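You operate a simulated robot arm through the tools that you are given. There is no shell and no other tool.

You run a simulated robot arm. Do the job below in one go: nothing can be reset, and whatever is moved stays where it is left.

Task
Fit the teal-band plug in the empty hole of the head.
Fine: start it and seat it without a key, then one click of the long torque key; key back; other plugs and keys stay. Set down upright: long torque key.

The check looks at the end state, three seconds after you hand in, the way a careful person would. Anything else that was tipped, shoved, dropped, spilled or broken makes it a failure.

Robot
A 7-joint arm with a two-finger parallel gripper, fixed in place. Base frame: the origin is at the foot of the arm, x ahead of it, y to its left, z up; the work surface is at about z = 0.9. Readings come in m, rad, newtons and seconds.
Its first joint turns from -2.897 to 2.897 rad. Payload 4.4 kg.
The tool frame sits at the grasp point between the pads (the TCP): z along the fingers, y along the line on which they close. The tips reach 0.023 m beyond it. The gripper opens to 0.094 m. The fingers are 0.038 m wide and 0.01 m thick; the gripper's body (0.054 by 0.096 m) begins 0.039 m behind the TCP.
Orientation is that of the tool frame in the base frame, as a unit quaternion [w, x, y, z]. With the fingers straight down and closing along the base's y, the tool's x points along the base's -x, its y along +y and its z along -z.

Tools
- The arm moves only by the tool nudge_tool. Its arguments are lists of equal length, an entry for each row: "claw": the finger opening in m, from 0 to 0.094; "slide": the shift along the base's x, y, z in m, a list of three; "turn": the turn, a rotation vector about the base's x, y, z in rad, a list of three. In form: {"claw": [claw, ...], "slide": [[dx, dy, dz], ...], "turn": [[wx, wy, wz], ...]}. A call has 1 to 20 rows; each row is the pose to reach, as a shift and turn from the pose commanded when the call began. Rows are played at 5 a second. More than 0.05 m and 0.15 rad between two rows, or a gripper value outside its range, and nothing of the call is played. A pose out of reach is approached as far as the arm can. The call stops where the force on the tool passes 40 N (or 10 N more than at its start, if that is more) or the arm is blocked; 0.2 s more then pass. Each finger travels about 0.072 m/s and halts on what it meets, pressing with about 22 N; the grip force reading is that of the motor and also rises with nothing between the fingers. The clock runs only during rows and for 0.2 s after the last one: add rows that repeat a pose to give the fingers time. It gives the time, the measured TCP pose, the force on the tool (base axes), the opening and the grip force at its end, in the units of the frame above (readings bear some noise), with the torque about the TCP (base axes, N m) and any sound that the robot's microphone picked up.
- Cameras (640 x 400 px; columns grow to the right, rows downward): "scene" is fixed at [0.0485, -0.6489, 1.5446]; the picture's right is [0.78, -0.63, 0.00], its down [-0.22, -0.28, -0.93] and it looks along [0.59, 0.73, -0.35] (base axes); focal length 315 px, centre (320, 200). "wrist" rides on the gripper at [0.086, 0.016, -0.074] in the tool frame; the picture's right is [-0.18, 0.98, 0.00], its down [-0.58, -0.11, -0.81] and it looks along [-0.79, -0.15, 0.59] (tool axes); focal length 243 px, centre (320, 200). There is no depth. A picture from a camera that has moved, and an enlarged one, comes with that camera's place and axes in the base frame and with its lens.
- grab_frame(camera): a new picture of that camera. It takes no simulated time.
- inspect(camera, box): a new picture of the part [left, top, right, bottom] of that camera's present view, enlarged. It takes no simulated time.
- hand_in(): hands the job in; it is judged then, once.

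Nothing tells you positions but the pictures and the camera data. Unless the task says otherwise, let go and move clear before handing in.

The tools are called after ">>>" as name(argument=value, ...) on one line, values as JSON. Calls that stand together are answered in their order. nudge_tool: Moves the arm, as the interface text tells. Its arguments: {"type":"object","properties":{"claw":{"type":"array","items":{"type":"number"}},"slide":{"type":"array","items":{"type":"array","items":{"type":"number"}}},"turn":{"type":"array","items":{"type":"array","items":{"type":"number"}}}},"required":["claw","slide","turn"]} The other tools are called the same way: grab_frame (camera) takes a picture; inspect (camera, box) takes an enlarged picture of a part of a camera's view; hand_in () hands the job in.

At the start:

```text
time_s: 0.0
tcp_pos: [0.8379, 0.0307, 1.3571]
tool_rot: [-0.001, 0.0, 1.0, 0.001]
ft_force: [-0.3, 0.4, 0.5]
wrist_torque: [0.05, 0.0, -0.01]
opening: 0.0941
grasp_force: 0.1
```

scene: 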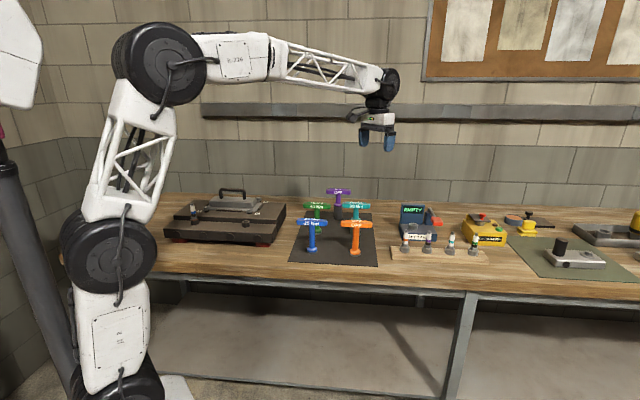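
wrist: 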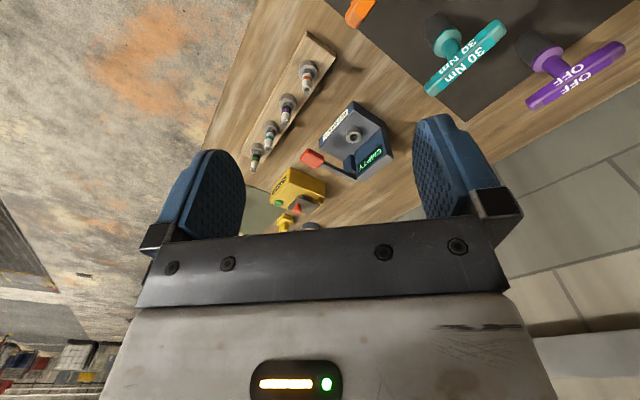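

I see a bench with torque keys, a rack of plugs, and various fixtures. I'll look closer before I move anything.

>>> inspect(camera="scene", box=[280, 170, 400, 270])

>>> inspect(camera="scene", box=[380, 190, 520, 280])

>>> inspect(camera="scene", box=[160, 180, 300, 260])

>>> inspect(camera="scene", box=[500, 200, 640, 290])

>>> inspect(camera="wrist", box=[220, 20, 420, 240])

```text
4.00 times, centred on (340, 220) of scene
camera zoom: at [0.0485, -0.6489, 1.5446], right [0.78, -0.63, 0.0], down [-0.22, -0.28, -0.93], along [0.59, 0.73, -0.35], focal length 1260 px, centre (240, 120)
```

zoom: 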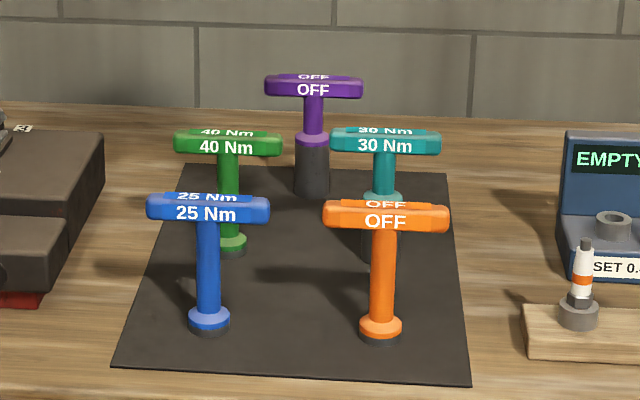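

```text
4.44 times, centred on (450, 235) of scene
camera zoom: at [0.0485, -0.6489, 1.5446], right [0.78, -0.63, 0.0], down [-0.22, -0.28, -0.93], along [0.59, 0.73, -0.35], focal length 1400 px, centre (-258, 44)
```

zoom: 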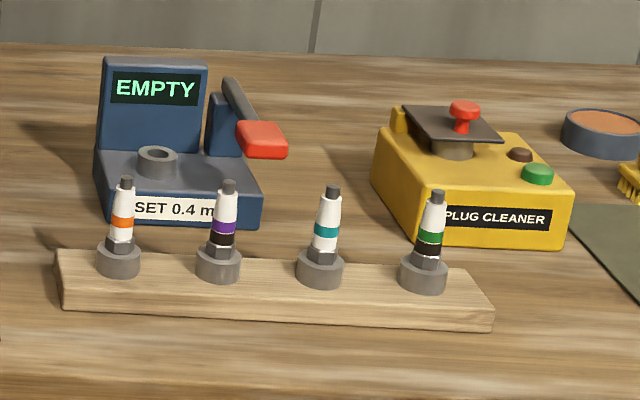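

```text
4.57 times, centred on (230, 220) of scene
camera zoom: at [0.0485, -0.6489, 1.5446], right [0.78, -0.63, 0.0], down [-0.22, -0.28, -0.93], along [0.59, 0.73, -0.35], focal length 1440 px, centre (731, 109)
```

zoom: 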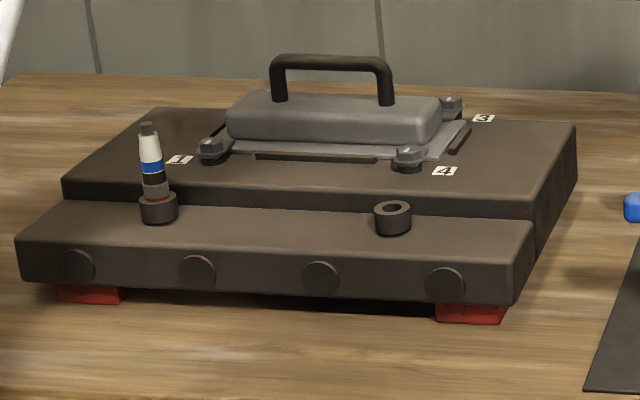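

```text
4.44 times, centred on (570, 245) of scene
camera zoom: at [0.0485, -0.6489, 1.5446], right [0.78, -0.63, 0.0], down [-0.22, -0.28, -0.93], along [0.59, 0.73, -0.35], focal length 1400 px, centre (-791, 0)
```

zoom: 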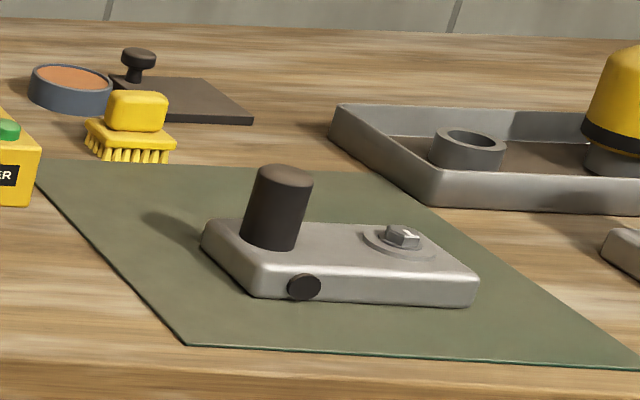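

```text
1.82 times, centred on (320, 130) of wrist
camera zoom: at [0.7508, 0.047, 1.4326], right [0.18, 0.98, 0.0], down [0.58, -0.11, 0.81], along [0.79, -0.15, -0.59], focal length 441 px, centre (320, 327)
```

zoom: 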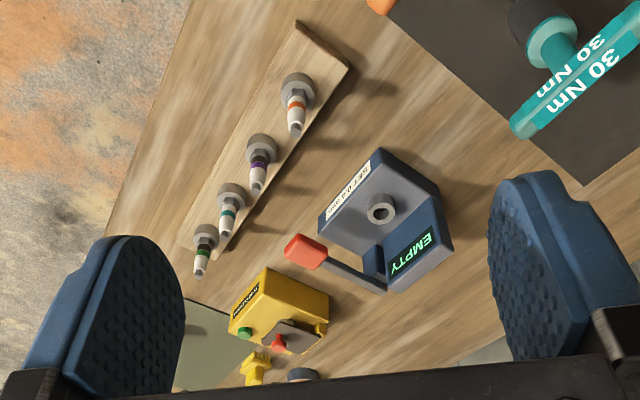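

The keys stand on the dark mat. The plugs are in the rack to the right, around (1.1, -0.14), and the head is on the left with an empty hole near (0.59, 0.53). I'll pull the arm back and up so the wrist camera can see the keys properly.

>>> nudge_tool(claw=[0.094, 0.094, 0.094, 0.094, 0.094, 0.094, 0.094, 0.094, 0.094, 0.094, 0.094], slide=[[-0.035, 0.01, -0.003], [-0.07, 0.02, -0.006], [-0.105, 0.03, -0.009], [-0.14, 0.04, -0.012], [-0.175, 0.05, -0.015], [-0.21, 0.06, -0.018], [-0.245, 0.07, -0.021], [-0.28, 0.08, -0.024], [-0.315, 0.09, -0.027], [-0.35, 0.1, -0.03], [-0.385, 0.11, -0.033]], turn=[[0, 0, 0], [0, 0, 0], [0, 0, 0], [0, 0, 0], [0, 0, 0], [0, 0, 0], [0, 0, 0], [0, 0, 0], [0, 0, 0], [0, 0, 0], [0, 0, 0]])

>>> grab_frame(camera="wrist")

>>> grab_frame(camera="scene")

```text
time_s: 2.4
tcp_pos: [0.4497, 0.1408, 1.3224]
tool_rot: [-0.001, 0.001, 1.0, -0.001]
ft_force: [0.1, -0.5, 0.4]
wrist_torque: [-0.02, 0.0, -0.04]
opening: 0.0939
grasp_force: 0.0
```

```text
taken
camera wrist: at [0.3632, 0.1573, 1.3983], right [0.18, 0.98, 0.0], down [0.58, -0.11, 0.81], along [0.79, -0.15, -0.59], focal length 243 px, centre (320, 200)
```

wrist: 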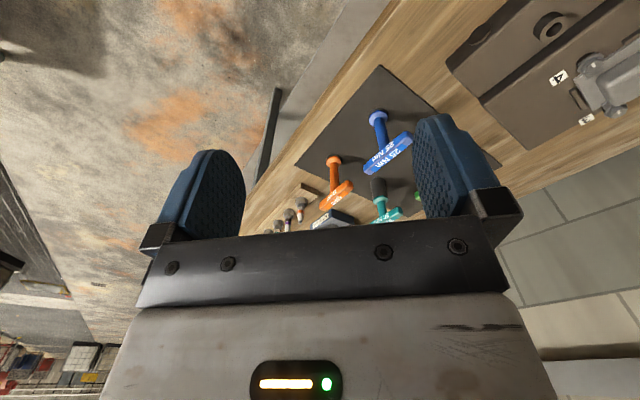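

```text
taken
```

scene: 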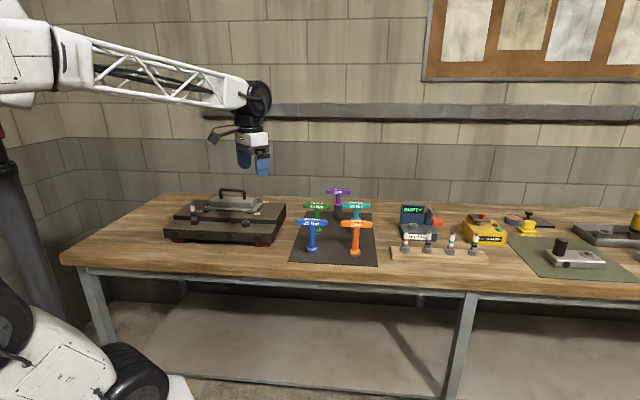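

The keys are now in the wrist view, so I'll zoom in to compare their lengths and sockets.

>>> inspect(camera="wrist", box=[240, 60, 480, 240])

>>> inspect(camera="wrist", box=[440, 0, 640, 130])

>>> inspect(camera="scene", box=[290, 180, 385, 260])

```text
2.22 times, centred on (360, 150) of wrist
camera zoom: at [0.3632, 0.1573, 1.3983], right [0.18, 0.98, 0.0], down [0.58, -0.11, 0.81], along [0.79, -0.15, -0.59], focal length 539 px, centre (231, 311)
```

zoom: 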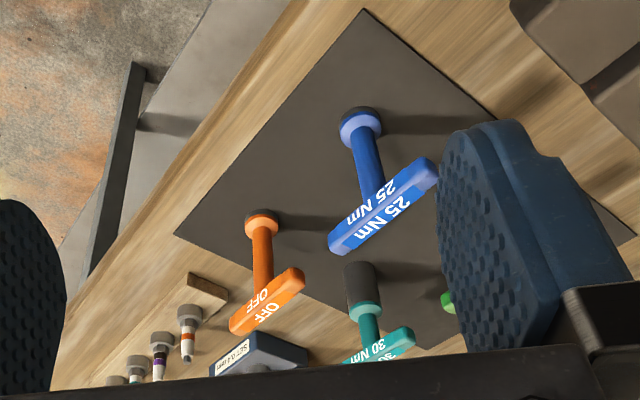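

```text
3.08 times, centred on (540, 65) of wrist
camera zoom: at [0.3632, 0.1573, 1.3983], right [0.18, 0.98, 0.0], down [0.58, -0.11, 0.81], along [0.79, -0.15, -0.59], focal length 746 px, centre (-357, 615)
```

zoom: 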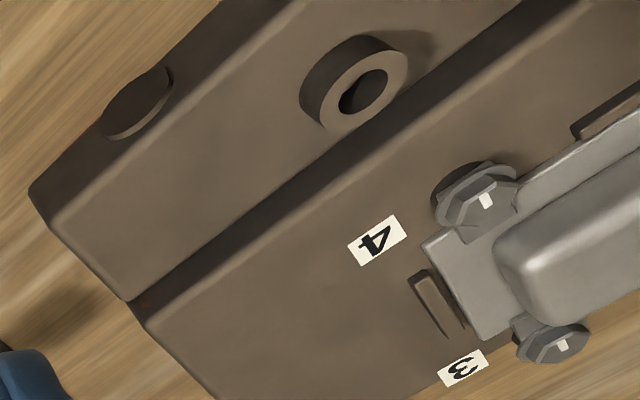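

```text
5.00 times, centred on (338, 220) of scene
camera zoom: at [0.0485, -0.6489, 1.5446], right [0.78, -0.63, 0.0], down [-0.22, -0.28, -0.93], along [0.59, 0.73, -0.35], focal length 1575 px, centre (232, 100)
```

zoom: 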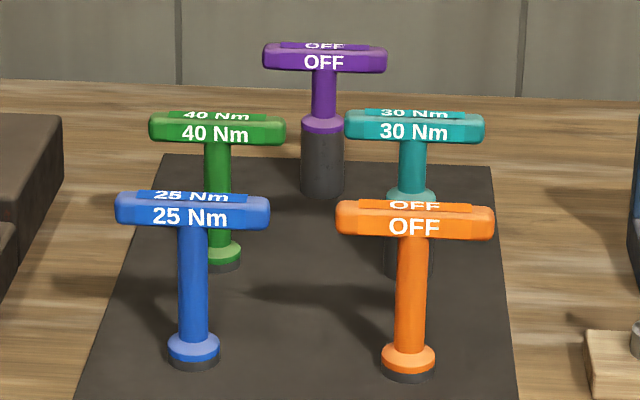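

The teal "30 Nm" key has the long socket and a torque setting, so I take it as the long torque key. The teal plug looks to be near (1.10, -0.14), far out, so I'll move over the rack at a safe height to check reach and view.

>>> nudge_tool(claw=[0.094, 0.094, 0.094, 0.094, 0.094, 0.094, 0.094, 0.094, 0.094, 0.094, 0.094, 0.094], slide=[[0.042, -0.02, 0], [0.084, -0.04, 0], [0.126, -0.06, 0], [0.168, -0.08, 0], [0.21, -0.1, 0], [0.252, -0.12, 0], [0.294, -0.14, 0], [0.336, -0.16, -0.01], [0.378, -0.18, -0.02], [0.42, -0.2, -0.03], [0.44, -0.22, -0.04], [0.45, -0.24, -0.05]], turn=[[0, 0, 0], [0, 0, 0], [0, 0, 0], [0, 0, 0], [0, 0, 0], [0, 0, 0], [0, 0, 0], [0, 0, 0], [0, 0, 0], [0, 0, 0], [0, 0, 0], [0, 0, 0]])

>>> grab_frame(camera="wrist")

>>> grab_frame(camera="scene")

```text
time_s: 5.0
tcp_pos: [0.9025, -0.1001, 1.2728]
tool_rot: [0.001, 0.001, 1.0, 0.001]
ft_force: [-0.1, -0.3, 0.6]
wrist_torque: [0.04, -0.02, 0.01]
opening: 0.094
grasp_force: 0.2
```

```text
taken
camera wrist: at [0.8147, -0.0844, 1.3492], right [0.18, 0.98, 0.0], down [0.58, -0.11, 0.81], along [0.79, -0.15, -0.59], focal length 243 px, centre (320, 200)
```

wrist: 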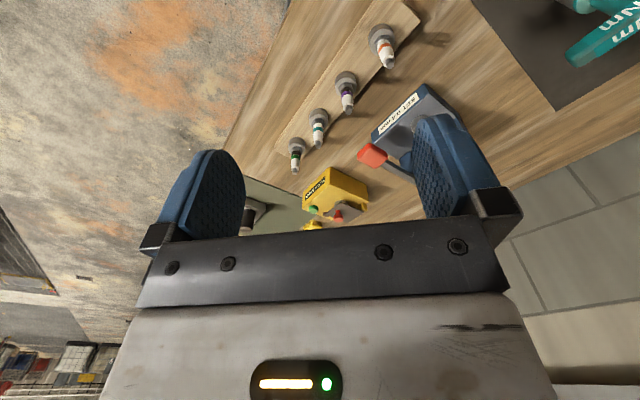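

```text
taken
```

scene: 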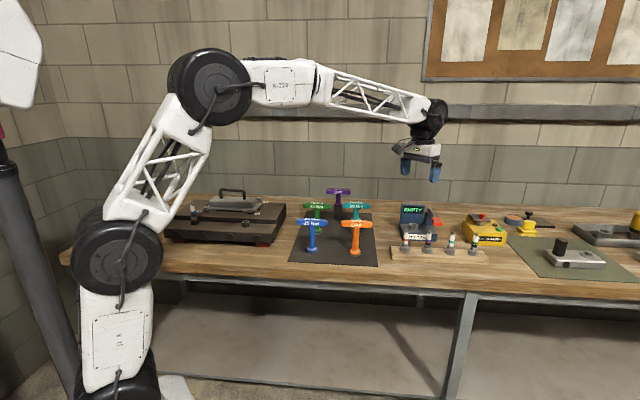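

The rack is in both views. I'll zoom in on each to work out exact positions.

>>> inspect(camera="wrist", box=[260, 10, 440, 190])

>>> inspect(camera="scene", box=[420, 220, 490, 264])

>>> inspect(camera="wrist", box=[290, 90, 350, 150])

```text
2.22 times, centred on (350, 100) of wrist
camera zoom: at [0.8147, -0.0844, 1.3492], right [0.18, 0.98, 0.0], down [0.58, -0.11, 0.81], along [0.79, -0.15, -0.59], focal length 539 px, centre (253, 422)
```

zoom: 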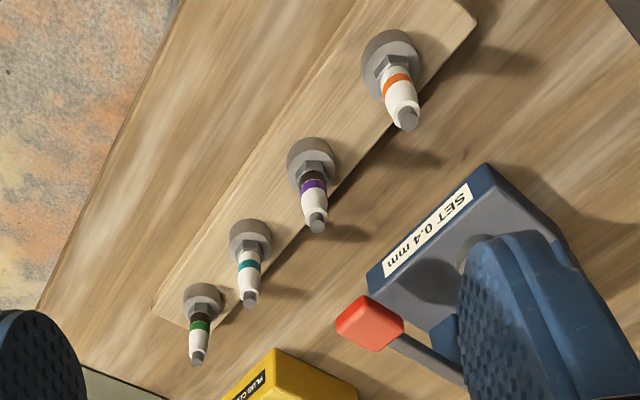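

```text
9.09 times, centred on (455, 242) of scene
camera zoom: at [0.0485, -0.6489, 1.5446], right [0.78, -0.63, 0.0], down [-0.22, -0.28, -0.93], along [0.59, 0.73, -0.35], focal length 2864 px, centre (-907, -182)
```

zoom: 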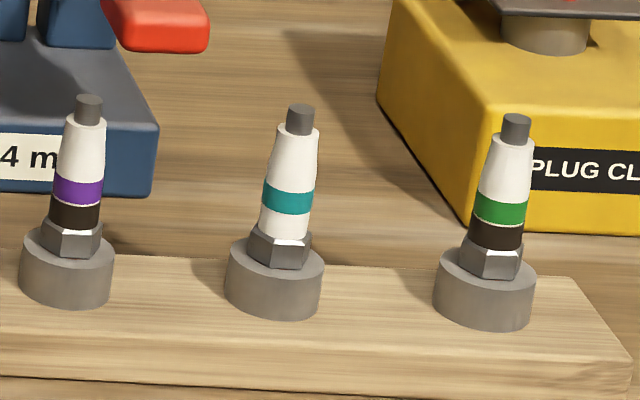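

```text
6.67 times, centred on (320, 120) of wrist
camera zoom: at [0.8147, -0.0844, 1.3492], right [0.18, 0.98, 0.0], down [0.58, -0.11, 0.81], along [0.79, -0.15, -0.59], focal length 1618 px, centre (320, 733)
```

zoom: 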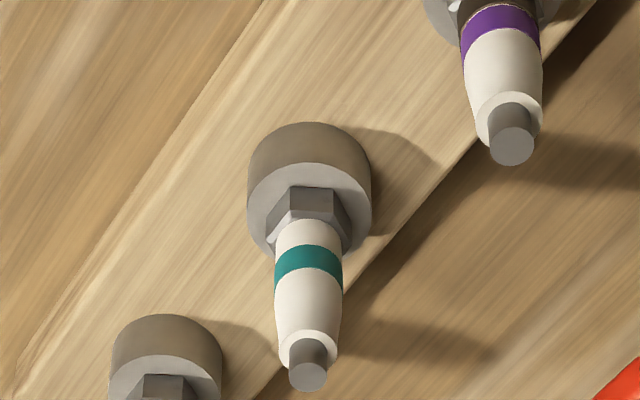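

The teal plug's tip is at about (1.094, -0.141, 1.026), and its collar top is at z≈0.954. I'll go above it to test the reach with the tool pointing down.

>>> nudge_tool(claw=[0.094, 0.094, 0.094, 0.094, 0.08, 0.07, 0.06, 0.06], slide=[[0.035, -0.007, -0.015], [0.07, -0.014, -0.03], [0.105, -0.021, -0.045], [0.14, -0.03, -0.06], [0.17, -0.038, -0.075], [0.191, -0.0413, -0.09], [0.191, -0.0413, -0.11], [0.191, -0.0413, -0.11]], turn=[[0, 0, 0], [0, 0, 0], [0, 0, 0], [0, 0, 0], [0, 0, 0], [0, 0, 0], [0, 0, 0], [0, 0, 0]])

>>> grab_frame(camera="wrist")

>>> grab_frame(camera="scene")

```text
time_s: 6.8
tcp_pos: [1.0915, -0.1387, 1.1626]
tool_rot: [-0.001, 0.0, 1.0, 0.0]
ft_force: [-0.1, -0.1, 0.6]
wrist_torque: [-0.02, 0.0, 0.01]
opening: 0.0601
grasp_force: 0.1
```

```text
taken
camera wrist: at [1.0063, -0.1237, 1.2384], right [0.18, 0.98, 0.0], down [0.58, -0.11, 0.81], along [0.79, -0.15, -0.59], focal length 243 px, centre (320, 200)
```

wrist: 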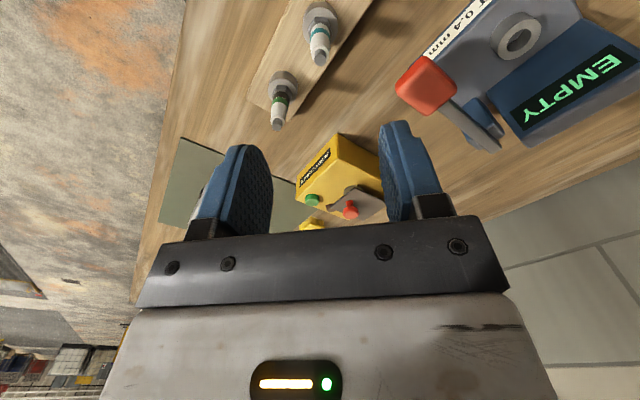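

```text
taken
```

scene: 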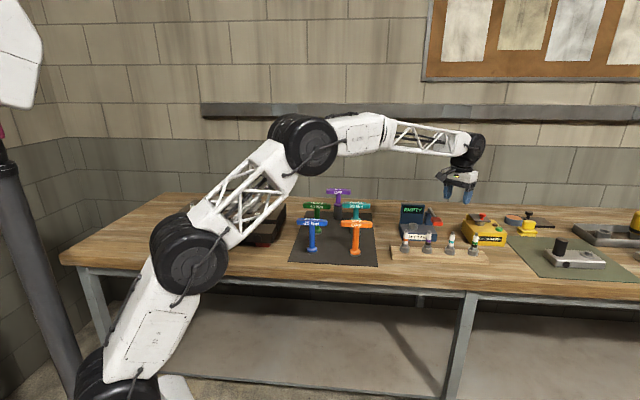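

The pose is reachable. I'll zoom in from here to refine the plug's position before descending.

>>> inspect(camera="wrist", box=[280, 0, 360, 80])

>>> inspect(camera="wrist", box=[180, 80, 460, 250])

```text
5.00 times, centred on (320, 40) of wrist
camera zoom: at [1.0063, -0.1237, 1.2384], right [0.18, 0.98, 0.0], down [0.58, -0.11, 0.81], along [0.79, -0.15, -0.59], focal length 1213 px, centre (320, 1000)
```

zoom: 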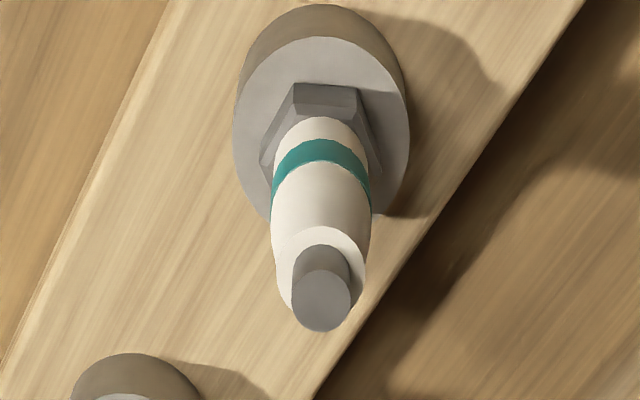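

```text
2.29 times, centred on (320, 165) of wrist
camera zoom: at [1.0063, -0.1237, 1.2384], right [0.18, 0.98, 0.0], down [0.58, -0.11, 0.81], along [0.79, -0.15, -0.59], focal length 555 px, centre (320, 280)
```

zoom: 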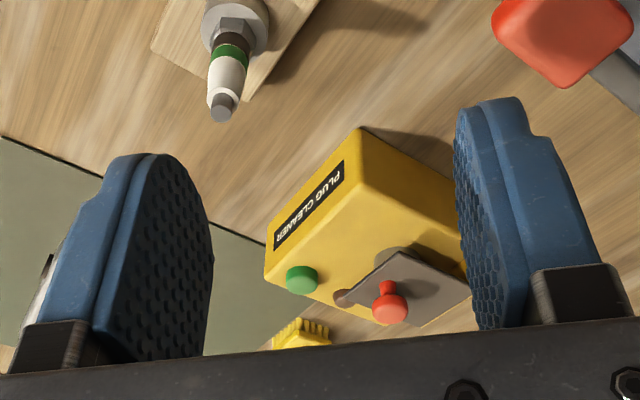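

The plug is almost straight below the tool, about 4 mm further out in x. I'll descend with the fingers open around it and stop with the tips just above the collar.

>>> nudge_tool(claw=[0.06, 0.06, 0.06, 0.06, 0.06, 0.06, 0.06, 0.06], slide=[[0.0045, -0.0005, -0.03], [0.0045, -0.0005, -0.06], [0.0045, -0.0005, -0.09], [0.0045, -0.0005, -0.115], [0.0045, -0.0005, -0.14], [0.0045, -0.0005, -0.16], [0.0045, -0.0005, -0.172], [0.0045, -0.0005, -0.172]], turn=[[0, 0, 0], [0, 0, 0], [0, 0, 0], [0, 0, 0], [0, 0, 0], [0, 0, 0], [0, 0, 0], [0, 0, 0]])

>>> grab_frame(camera="wrist")

>>> inspect(camera="scene", box=[390, 180, 530, 270])

```text
time_s: 8.6
tcp_pos: [1.0987, -0.1397, 0.9913]
tool_rot: [-0.001, 0.0, 1.0, 0.0]
ft_force: [-0.3, -0.2, 0.6]
wrist_torque: [0.02, 0.01, -0.01]
opening: 0.0598
grasp_force: 0.1
```

```text
taken
camera wrist: at [1.0113, -0.1241, 1.0679], right [0.18, 0.98, 0.0], down [0.58, -0.11, 0.81], along [0.79, -0.15, -0.59], focal length 243 px, centre (320, 200)
```

wrist: 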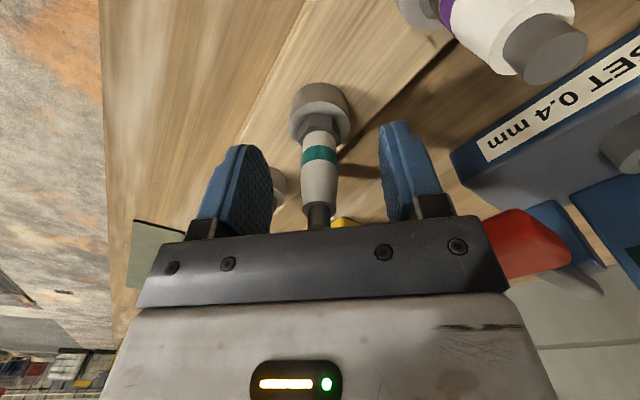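

```text
4.44 times, centred on (460, 225) of scene
camera zoom: at [0.0485, -0.6489, 1.5446], right [0.78, -0.63, 0.0], down [-0.22, -0.28, -0.93], along [0.59, 0.73, -0.35], focal length 1400 px, centre (-302, 89)
```

zoom: 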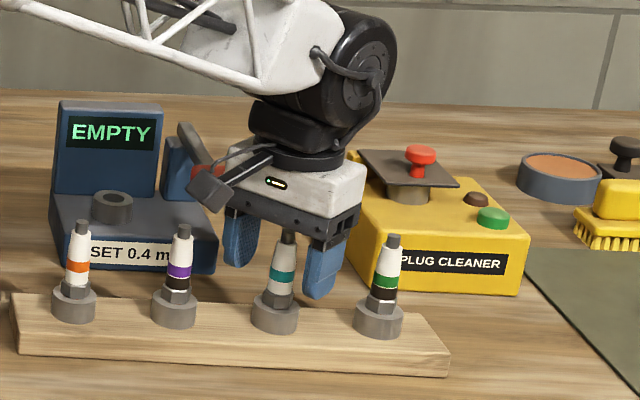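

The fingers straddle the plug with clearance all round. I'll close on the ceramic.

>>> nudge_tool(claw=[0.0, 0.0, 0.0, 0.0, 0.0], slide=[[0, 0, 0], [0, 0, 0], [0, 0, 0], [0, 0, 0], [0, 0, 0]], turn=[[0, 0, 0], [0, 0, 0], [0, 0, 0], [0, 0, 0], [0, 0, 0]])

>>> grab_frame(camera="wrist")

>>> inspect(camera="scene", box=[430, 215, 480, 255])

```text
time_s: 9.8
tcp_pos: [1.0979, -0.14, 0.9915]
tool_rot: [0.0, 0.0, 1.0, 0.0]
ft_force: [-0.9, 0.7, 1.0]
wrist_torque: [0.04, 0.0, 0.01]
opening: 0.0166
grasp_force: 21.4
```

```text
taken
camera wrist: at [1.0113, -0.1241, 1.0678], right [0.18, 0.98, 0.0], down [0.58, -0.11, 0.81], along [0.79, -0.15, -0.59], focal length 243 px, centre (320, 200)
```

wrist: 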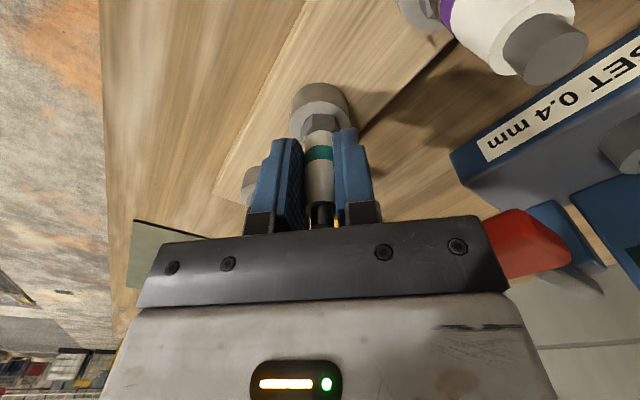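

```text
10.00 times, centred on (455, 235) of scene
camera zoom: at [0.0485, -0.6489, 1.5446], right [0.78, -0.63, 0.0], down [-0.22, -0.28, -0.93], along [0.59, 0.73, -0.35], focal length 3151 px, centre (-1030, -150)
```

zoom: 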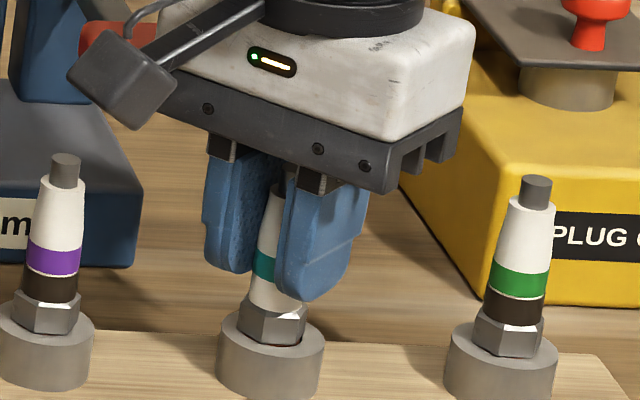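

The plug is gripped with a 16.6 mm opening. I'll lift straight up.

>>> nudge_tool(claw=[0, 0, 0, 0, 0, 0, 0, 0], slide=[[0, 0, 0.01], [0, 0, 0.02], [0, 0, 0.035], [0, 0, 0.055], [0, 0, 0.08], [0, 0, 0.11], [0, 0, 0.14], [0, 0, 0.14]], turn=[[0, 0, 0], [0, 0, 0], [0, 0, 0], [0, 0, 0], [0, 0, 0], [0, 0, 0], [0, 0, 0], [0, 0, 0]])

>>> grab_frame(camera="wrist")

>>> inspect(camera="scene", box=[410, 170, 510, 270])

```text
time_s: 11.6
tcp_pos: [1.0979, -0.1417, 1.1309]
tool_rot: [0.001, 0.0, 1.0, 0.001]
ft_force: [-0.4, 0.0, -1.2]
wrist_torque: [0.0, -0.03, 0.0]
opening: 0.0164
grasp_force: 22.0
```

```text
taken
camera wrist: at [1.011, -0.1261, 1.2073], right [0.18, 0.98, 0.0], down [0.58, -0.11, 0.81], along [0.79, -0.15, -0.59], focal length 243 px, centre (320, 200)
```

wrist: 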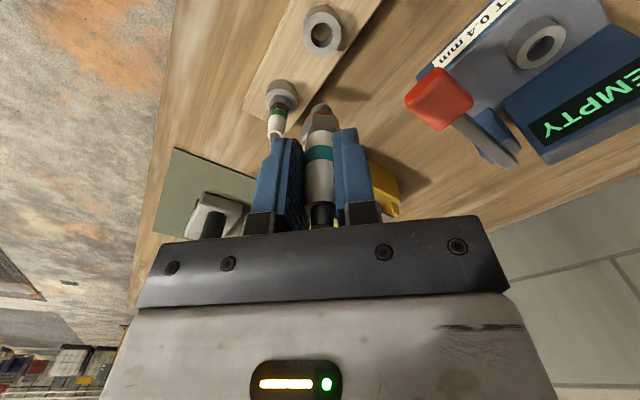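

```text
4.00 times, centred on (460, 220) of scene
camera zoom: at [0.0485, -0.6489, 1.5446], right [0.78, -0.63, 0.0], down [-0.22, -0.28, -0.93], along [0.59, 0.73, -0.35], focal length 1260 px, centre (-240, 120)
```

zoom: 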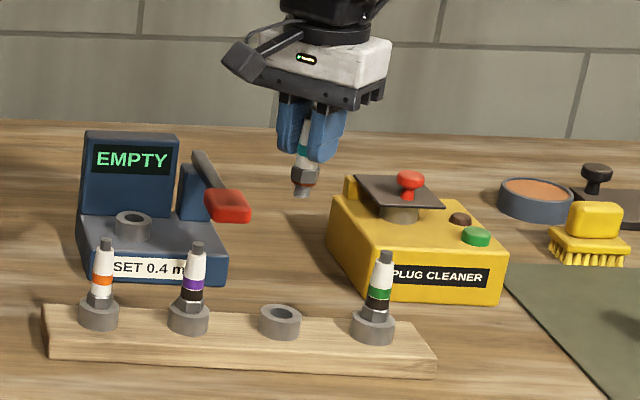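

The plug is out of the rack. I'll inspect its lower end before I carry it to the head.

>>> inspect(camera="wrist", box=[280, 80, 360, 240])

>>> inspect(camera="scene", box=[470, 190, 505, 225])

```text
2.50 times, centred on (320, 160) of wrist
camera zoom: at [1.011, -0.1261, 1.2073], right [0.18, 0.98, 0.0], down [0.58, -0.11, 0.81], along [0.79, -0.15, -0.59], focal length 606 px, centre (320, 300)
```

zoom: 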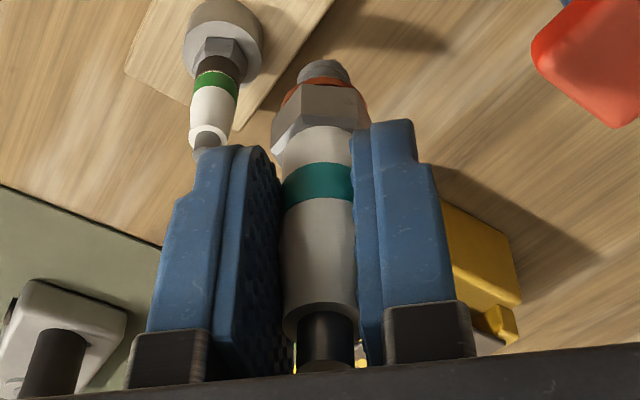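

```text
11.43 times, centred on (488, 208) of scene
camera zoom: at [0.0485, -0.6489, 1.5446], right [0.78, -0.63, 0.0], down [-0.22, -0.28, -0.93], along [0.59, 0.73, -0.35], focal length 3601 px, centre (-1594, 114)
```

zoom: 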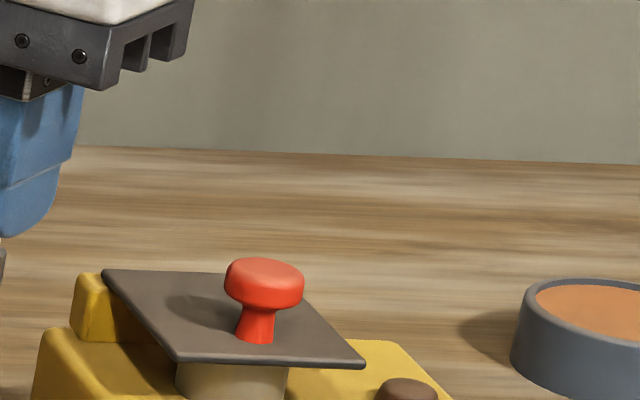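

>>> inspect(camera="scene", box=[436, 190, 476, 225])

>>> inspect(camera="wrist", box=[295, 95, 345, 130])

```text
11.43 times, centred on (456, 208) of scene
camera zoom: at [0.0485, -0.6489, 1.5446], right [0.78, -0.63, 0.0], down [-0.22, -0.28, -0.93], along [0.59, 0.73, -0.35], focal length 3601 px, centre (-1234, 114)
```

zoom: 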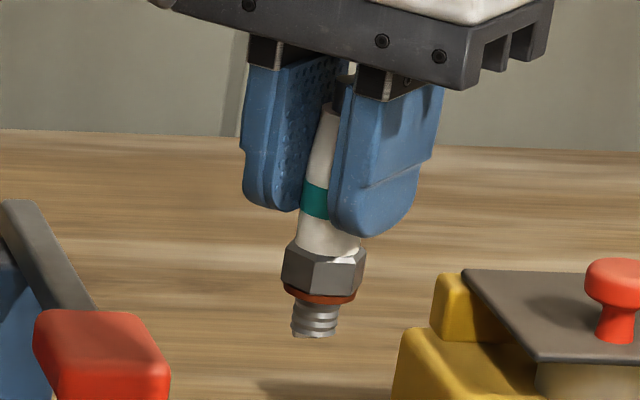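

```text
11.43 times, centred on (320, 112) of wrist
camera zoom: at [1.011, -0.1261, 1.2073], right [0.18, 0.98, 0.0], down [0.58, -0.11, 0.81], along [0.79, -0.15, -0.59], focal length 2773 px, centre (320, 1200)
```

zoom: 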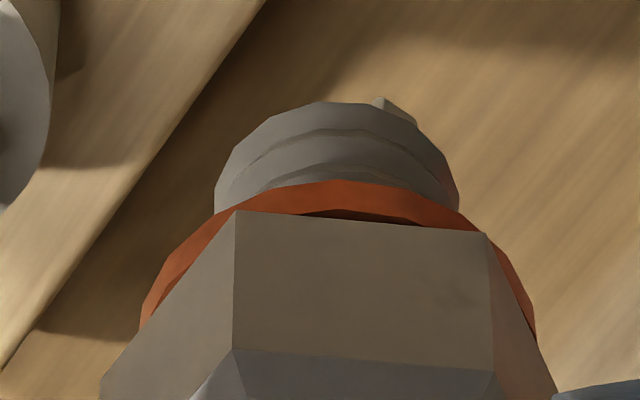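

The plug is clean, with about 13 mm of thread and a copper gasket, and its thread end is about 55 mm below the TCP. I'll carry it at safe height to above the empty hole near (0.55, 0.45).

>>> nudge_tool(claw=[0, 0, 0, 0, 0, 0, 0, 0, 0, 0, 0, 0, 0, 0, 0, 0, 0, 0, 0, 0], slide=[[0, 0, 0.045], [0, 0, 0.09], [-0.0322, 0.0347, 0.11], [-0.0644, 0.0694, 0.12], [-0.0966, 0.1041, 0.12], [-0.1288, 0.1388, 0.12], [-0.161, 0.1735, 0.12], [-0.1932, 0.2082, 0.12], [-0.2254, 0.2429, 0.12], [-0.2576, 0.2776, 0.12], [-0.2898, 0.3123, 0.12], [-0.322, 0.347, 0.12], [-0.3542, 0.3817, 0.12], [-0.3864, 0.4164, 0.12], [-0.4186, 0.4511, 0.12], [-0.4508, 0.4858, 0.12], [-0.483, 0.5205, 0.12], [-0.5152, 0.5552, 0.12], [-0.5474, 0.5899, 0.12], [-0.5474, 0.5899, 0.12]], turn=[[0, 0, 0], [0, 0, 0], [0, 0, 0], [0, 0, 0], [0, 0, 0], [0, 0, 0], [0, 0, 0], [0, 0, 0], [0, 0, 0], [0, 0, 0], [0, 0, 0], [0, 0, 0], [0, 0, 0], [0, 0, 0], [0, 0, 0], [0, 0, 0], [0, 0, 0], [0, 0, 0], [0, 0, 0], [0, 0, 0]])

>>> grab_frame(camera="wrist")

>>> grab_frame(camera="scene")

```text
refused: row 3 steps farther than a row can; nothing moved
```

```text
taken
camera wrist: at [1.011, -0.1261, 1.2073], right [0.18, 0.98, 0.0], down [0.58, -0.11, 0.81], along [0.79, -0.15, -0.59], focal length 243 px, centre (320, 200)
```

wrist: 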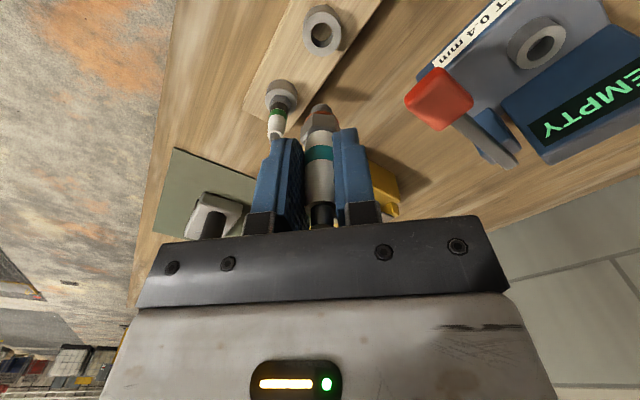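

```text
taken
```

scene: 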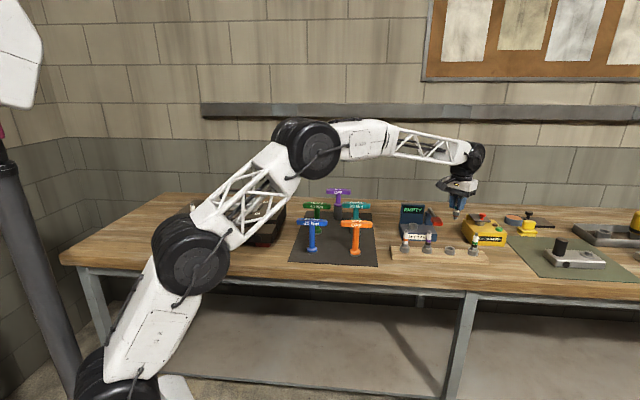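

The call was refused because one step was slightly too long, and nothing moved. I'll resend with the step fixed.

>>> nudge_tool(claw=[0, 0, 0, 0, 0, 0, 0, 0, 0, 0, 0, 0, 0, 0, 0, 0, 0, 0, 0, 0], slide=[[0, 0, 0.048], [0, 0, 0.096], [-0.0322, 0.0347, 0.104], [-0.0644, 0.0694, 0.112], [-0.0966, 0.1041, 0.12], [-0.1288, 0.1388, 0.12], [-0.161, 0.1735, 0.12], [-0.1932, 0.2082, 0.12], [-0.2254, 0.2429, 0.12], [-0.2576, 0.2776, 0.12], [-0.2898, 0.3123, 0.12], [-0.322, 0.347, 0.12], [-0.3542, 0.3817, 0.12], [-0.3864, 0.4164, 0.12], [-0.4186, 0.4511, 0.12], [-0.4508, 0.4858, 0.12], [-0.483, 0.5205, 0.12], [-0.5152, 0.5552, 0.12], [-0.5474, 0.5899, 0.12], [-0.5474, 0.5899, 0.12]], turn=[[0, 0, 0], [0, 0, 0], [0, 0, 0], [0, 0, 0], [0, 0, 0], [0, 0, 0], [0, 0, 0], [0, 0, 0], [0, 0, 0], [0, 0, 0], [0, 0, 0], [0, 0, 0], [0, 0, 0], [0, 0, 0], [0, 0, 0], [0, 0, 0], [0, 0, 0], [0, 0, 0], [0, 0, 0], [0, 0, 0]])

>>> grab_frame(camera="wrist")

>>> grab_frame(camera="scene")

```text
time_s: 15.8
tcp_pos: [0.5483, 0.4478, 1.2525]
tool_rot: [0.0, 0.0, 1.0, 0.0]
ft_force: [-0.2, 0.7, -0.7]
wrist_torque: [0.04, -0.02, -0.02]
opening: 0.0165
grasp_force: 22.1
```

```text
taken
camera wrist: at [0.4619, 0.4642, 1.3286], right [0.18, 0.98, 0.0], down [0.58, -0.11, 0.81], along [0.79, -0.15, -0.59], focal length 243 px, centre (320, 200)
```

wrist: 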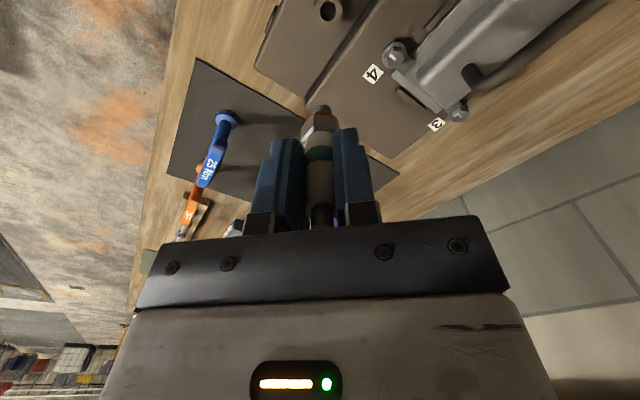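

```text
taken
```

scene: 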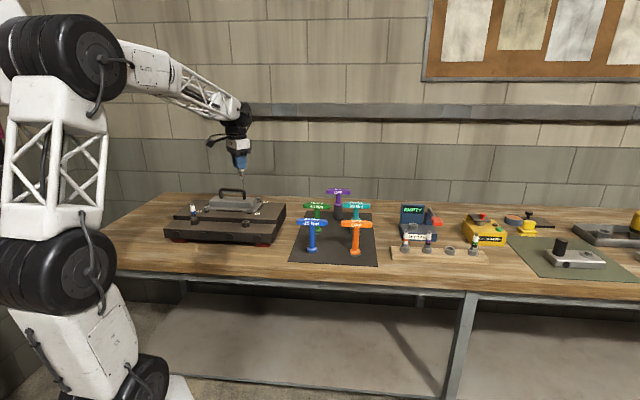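

The hole shows at the top of the wrist view. I'll zoom in on it.

>>> inspect(camera="wrist", box=[290, 0, 370, 50])

>>> inspect(camera="scene", box=[160, 140, 300, 250])

>>> inspect(camera="scene", box=[220, 195, 280, 235])

```text
8.00 times, centred on (330, 25) of wrist
camera zoom: at [0.4619, 0.4642, 1.3286], right [0.18, 0.98, 0.0], down [0.58, -0.11, 0.81], along [0.79, -0.15, -0.59], focal length 1941 px, centre (240, 1600)
```

zoom: 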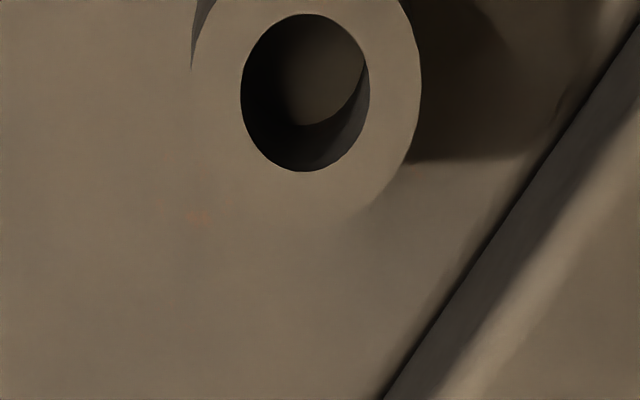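

```text
3.64 times, centred on (230, 195) of scene
camera zoom: at [0.0485, -0.6489, 1.5446], right [0.78, -0.63, 0.0], down [-0.22, -0.28, -0.93], along [0.59, 0.73, -0.35], focal length 1146 px, centre (647, 218)
```

zoom: 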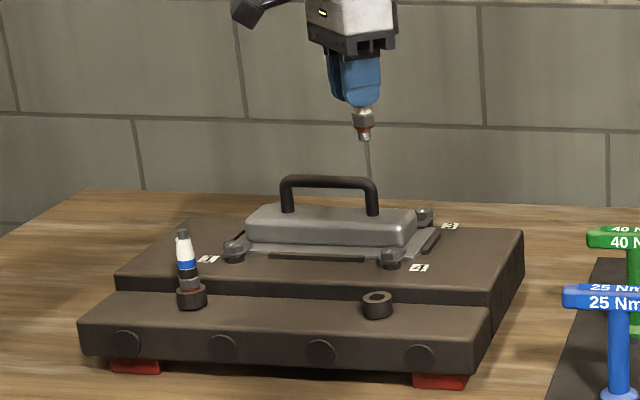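

```text
10.00 times, centred on (250, 215) of scene
camera zoom: at [0.0485, -0.6489, 1.5446], right [0.78, -0.63, 0.0], down [-0.22, -0.28, -0.93], along [0.59, 0.73, -0.35], focal length 3151 px, centre (1020, 50)
```

zoom: 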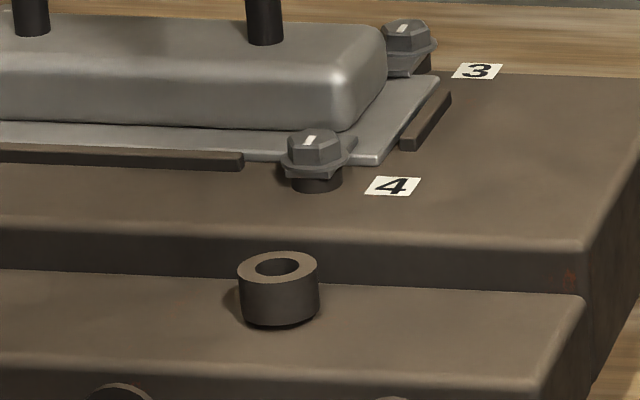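

The hole is about 8 mm further in +y than the tool. Screwing needs a long clockwise stroke with the wrist camera kept away from the cover handle, so I'll first test up here how far the wrist turns counter-clockwise.

>>> nudge_tool(claw=[0, 0, 0, 0, 0, 0, 0, 0, 0, 0, 0, 0, 0, 0, 0, 0, 0, 0, 0, 0], slide=[[0.002, 0.008, 0], [0.002, 0.008, 0], [0.002, 0.008, 0], [0.002, 0.008, 0], [0.002, 0.008, 0], [0.002, 0.008, 0], [0.002, 0.008, 0], [0.002, 0.008, 0], [0.002, 0.008, 0], [0.002, 0.008, 0], [0.002, 0.008, 0], [0.002, 0.008, 0], [0.002, 0.008, 0], [0.002, 0.008, 0], [0.002, 0.008, 0], [0.002, 0.008, 0], [0.002, 0.008, 0], [0.002, 0.008, 0], [0.002, 0.008, 0], [0.002, 0.008, 0]], turn=[[0, 0, 0.14], [0, 0, 0.28], [0, 0, 0.42], [0, 0, 0.56], [0, 0, 0.7], [0, 0, 0.84], [0, 0, 0.98], [0, 0, 1.12], [0, 0, 1.26], [0, 0, 1.4], [0, 0, 1.54], [0, 0, 1.68], [0, 0, 1.82], [0, 0, 1.96], [0, 0, 2.1], [0, 0, 2.24], [0, 0, 2.38], [0, 0, 2.5], [0, 0, 2.6], [0, 0, 2.6]])

>>> grab_frame(camera="wrist")

>>> grab_frame(camera="scene")

```text
time_s: 20.0
tcp_pos: [0.5519, 0.4572, 1.2522]
tool_rot: [0.0, 0.964, -0.267, 0.0]
ft_force: [0.0, -0.5, -1.2]
wrist_torque: [-0.01, 0.0, -0.01]
opening: 0.0162
grasp_force: 22.1
```

```text
taken
camera wrist: at [0.6178, 0.3984, 1.3273], right [-0.66, -0.75, 0.0], down [-0.44, 0.39, 0.81], along [-0.6, 0.54, -0.59], focal length 243 px, centre (320, 200)
```

wrist: 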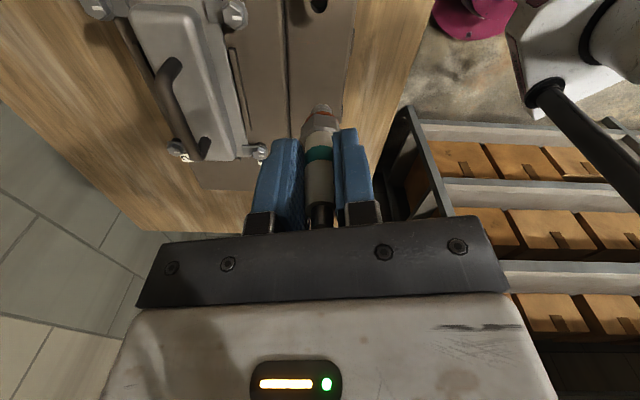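

```text
taken
```

scene: 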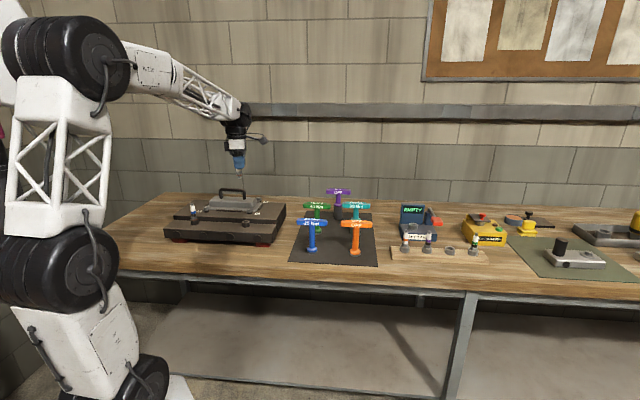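

The counter-clockwise turn of 2.6 rad worked. I'll view the hole from this side too.

>>> inspect(camera="wrist", box=[280, 0, 360, 50])

>>> inspect(camera="wrist", box=[280, 90, 360, 140])

```text
8.00 times, centred on (320, 25) of wrist
camera zoom: at [0.6178, 0.3984, 1.3273], right [-0.66, -0.75, 0.0], down [-0.44, 0.39, 0.81], along [-0.6, 0.54, -0.59], focal length 1941 px, centre (320, 1600)
```

zoom: 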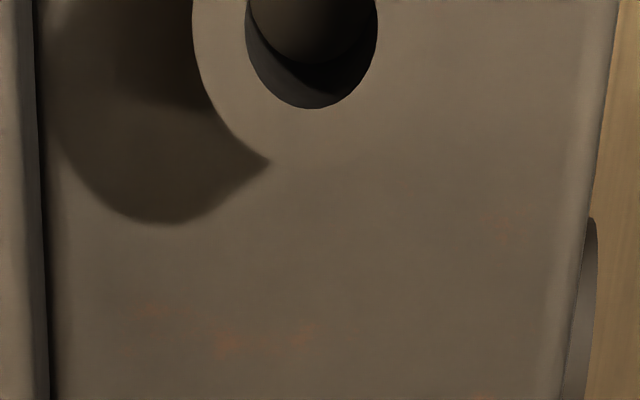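

```text
8.00 times, centred on (320, 115) of wrist
camera zoom: at [0.6178, 0.3984, 1.3273], right [-0.66, -0.75, 0.0], down [-0.44, 0.39, 0.81], along [-0.6, 0.54, -0.59], focal length 1941 px, centre (320, 880)
```

zoom: 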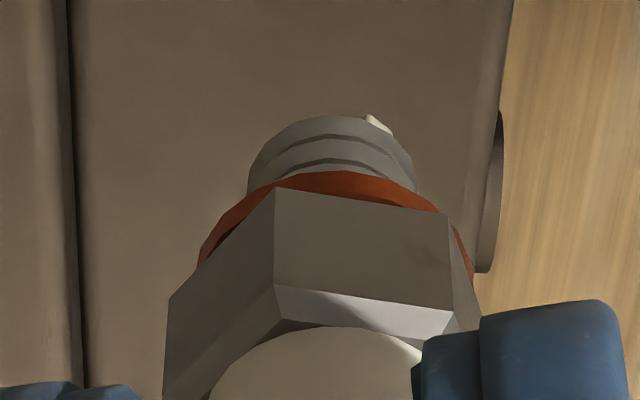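

The plug thread measures about 13 mm and the hole mouth about 17 mm. I'll shift a few millimetres and lower to just above the collar, then compare the plug and hole from both cameras.

>>> nudge_tool(claw=[0, 0, 0, 0, 0, 0, 0], slide=[[0.004, -0.001, -0.03], [0.004, -0.001, -0.06], [0.004, -0.001, -0.09], [0.004, -0.001, -0.12], [0.004, -0.001, -0.14], [0.004, -0.001, -0.155], [0.004, -0.001, -0.155]], turn=[[0, 0, 0], [0, 0, 0], [0, 0, 0], [0, 0, 0], [0, 0, 0], [0, 0, 0], [0, 0, 0]])

>>> grab_frame(camera="wrist")

>>> inspect(camera="scene", box=[220, 190, 280, 230])

>>> inspect(camera="wrist", box=[270, 60, 370, 130])

```text
time_s: 21.6
tcp_pos: [0.5582, 0.4562, 1.0966]
tool_rot: [-0.001, 0.964, -0.268, 0.0]
ft_force: [-0.1, 0.0, -1.0]
wrist_torque: [0.0, -0.01, 0.01]
opening: 0.0162
grasp_force: 22.2
```

```text
taken
camera wrist: at [0.6232, 0.3973, 1.1726], right [-0.66, -0.75, 0.0], down [-0.44, 0.39, 0.81], along [-0.6, 0.54, -0.59], focal length 243 px, centre (320, 200)
```

wrist: 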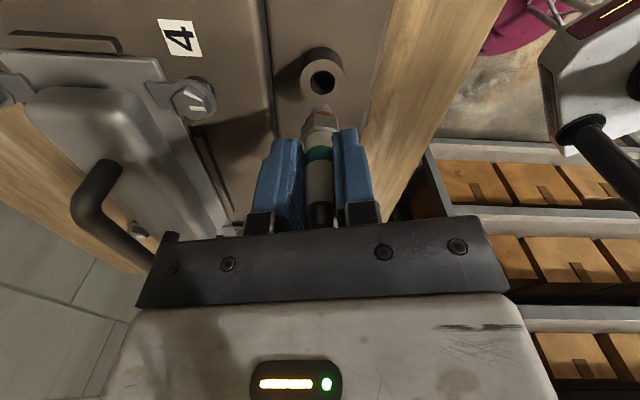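

```text
10.00 times, centred on (250, 210) of scene
camera zoom: at [0.0485, -0.6489, 1.5446], right [0.78, -0.63, 0.0], down [-0.22, -0.28, -0.93], along [0.59, 0.73, -0.35], focal length 3151 px, centre (1020, 100)
```

zoom: 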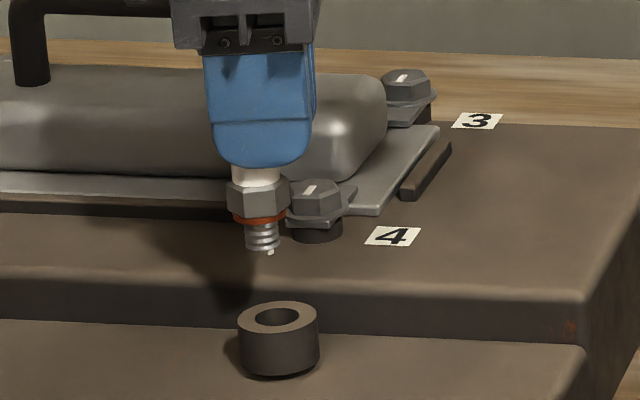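

```text
5.71 times, centred on (320, 95) of wrist
camera zoom: at [0.6232, 0.3973, 1.1726], right [-0.66, -0.75, 0.0], down [-0.44, 0.39, 0.81], along [-0.6, 0.54, -0.59], focal length 1386 px, centre (320, 800)
```

zoom: 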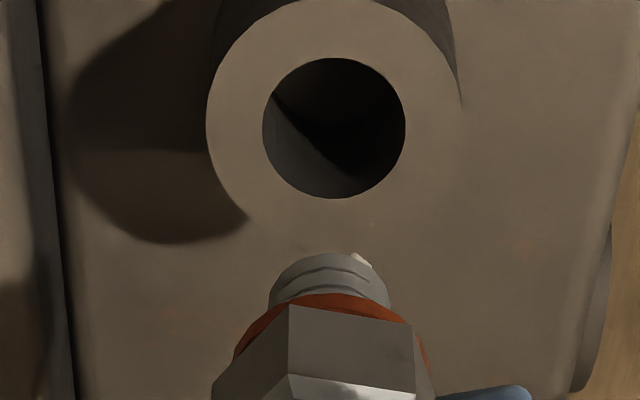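

The plug needs about +1.8 mm in x and -2.4 mm in y. I'll correct that and lower to just above the collar mouth.

>>> nudge_tool(claw=[0, 0, 0, 0], slide=[[0.0018, -0.0024, 0], [0.0018, -0.0024, -0.01], [0.0018, -0.0024, -0.018], [0.0018, -0.0024, -0.018]], turn=[[0, 0, 0], [0, 0, 0], [0, 0, 0], [0, 0, 0]])

>>> inspect(camera="scene", box=[230, 195, 266, 225])

>>> inspect(camera="wrist", box=[270, 60, 370, 130])

```text
time_s: 22.6
tcp_pos: [0.5585, 0.4542, 1.0786]
tool_rot: [0.0, 0.964, -0.267, 0.0]
ft_force: [0.3, 0.0, -1.0]
wrist_torque: [0.03, -0.01, 0.01]
opening: 0.0165
grasp_force: 21.9
```

```text
13.33 times, centred on (248, 210) of scene
camera zoom: at [0.0485, -0.6489, 1.5446], right [0.78, -0.63, 0.0], down [-0.22, -0.28, -0.93], along [0.59, 0.73, -0.35], focal length 4201 px, centre (1280, 67)
```

zoom: 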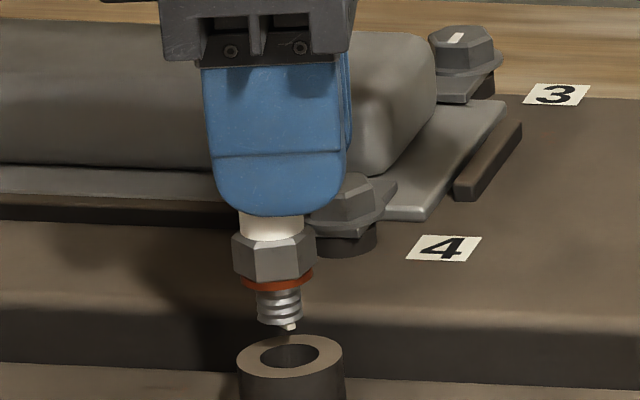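

```text
5.71 times, centred on (320, 95) of wrist
camera zoom: at [0.624, 0.3955, 1.1541], right [-0.66, -0.75, 0.0], down [-0.44, 0.39, 0.81], along [-0.6, 0.54, -0.59], focal length 1386 px, centre (320, 800)
```

zoom: 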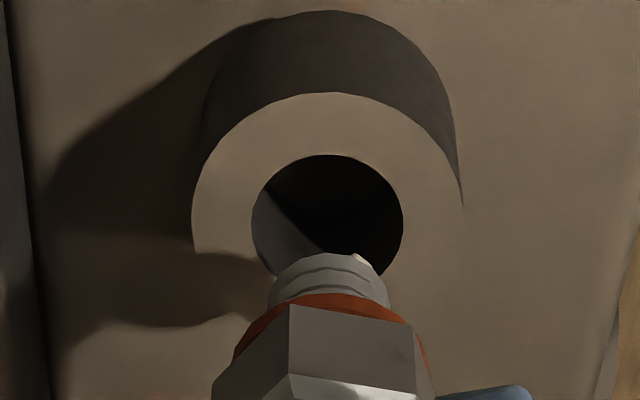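

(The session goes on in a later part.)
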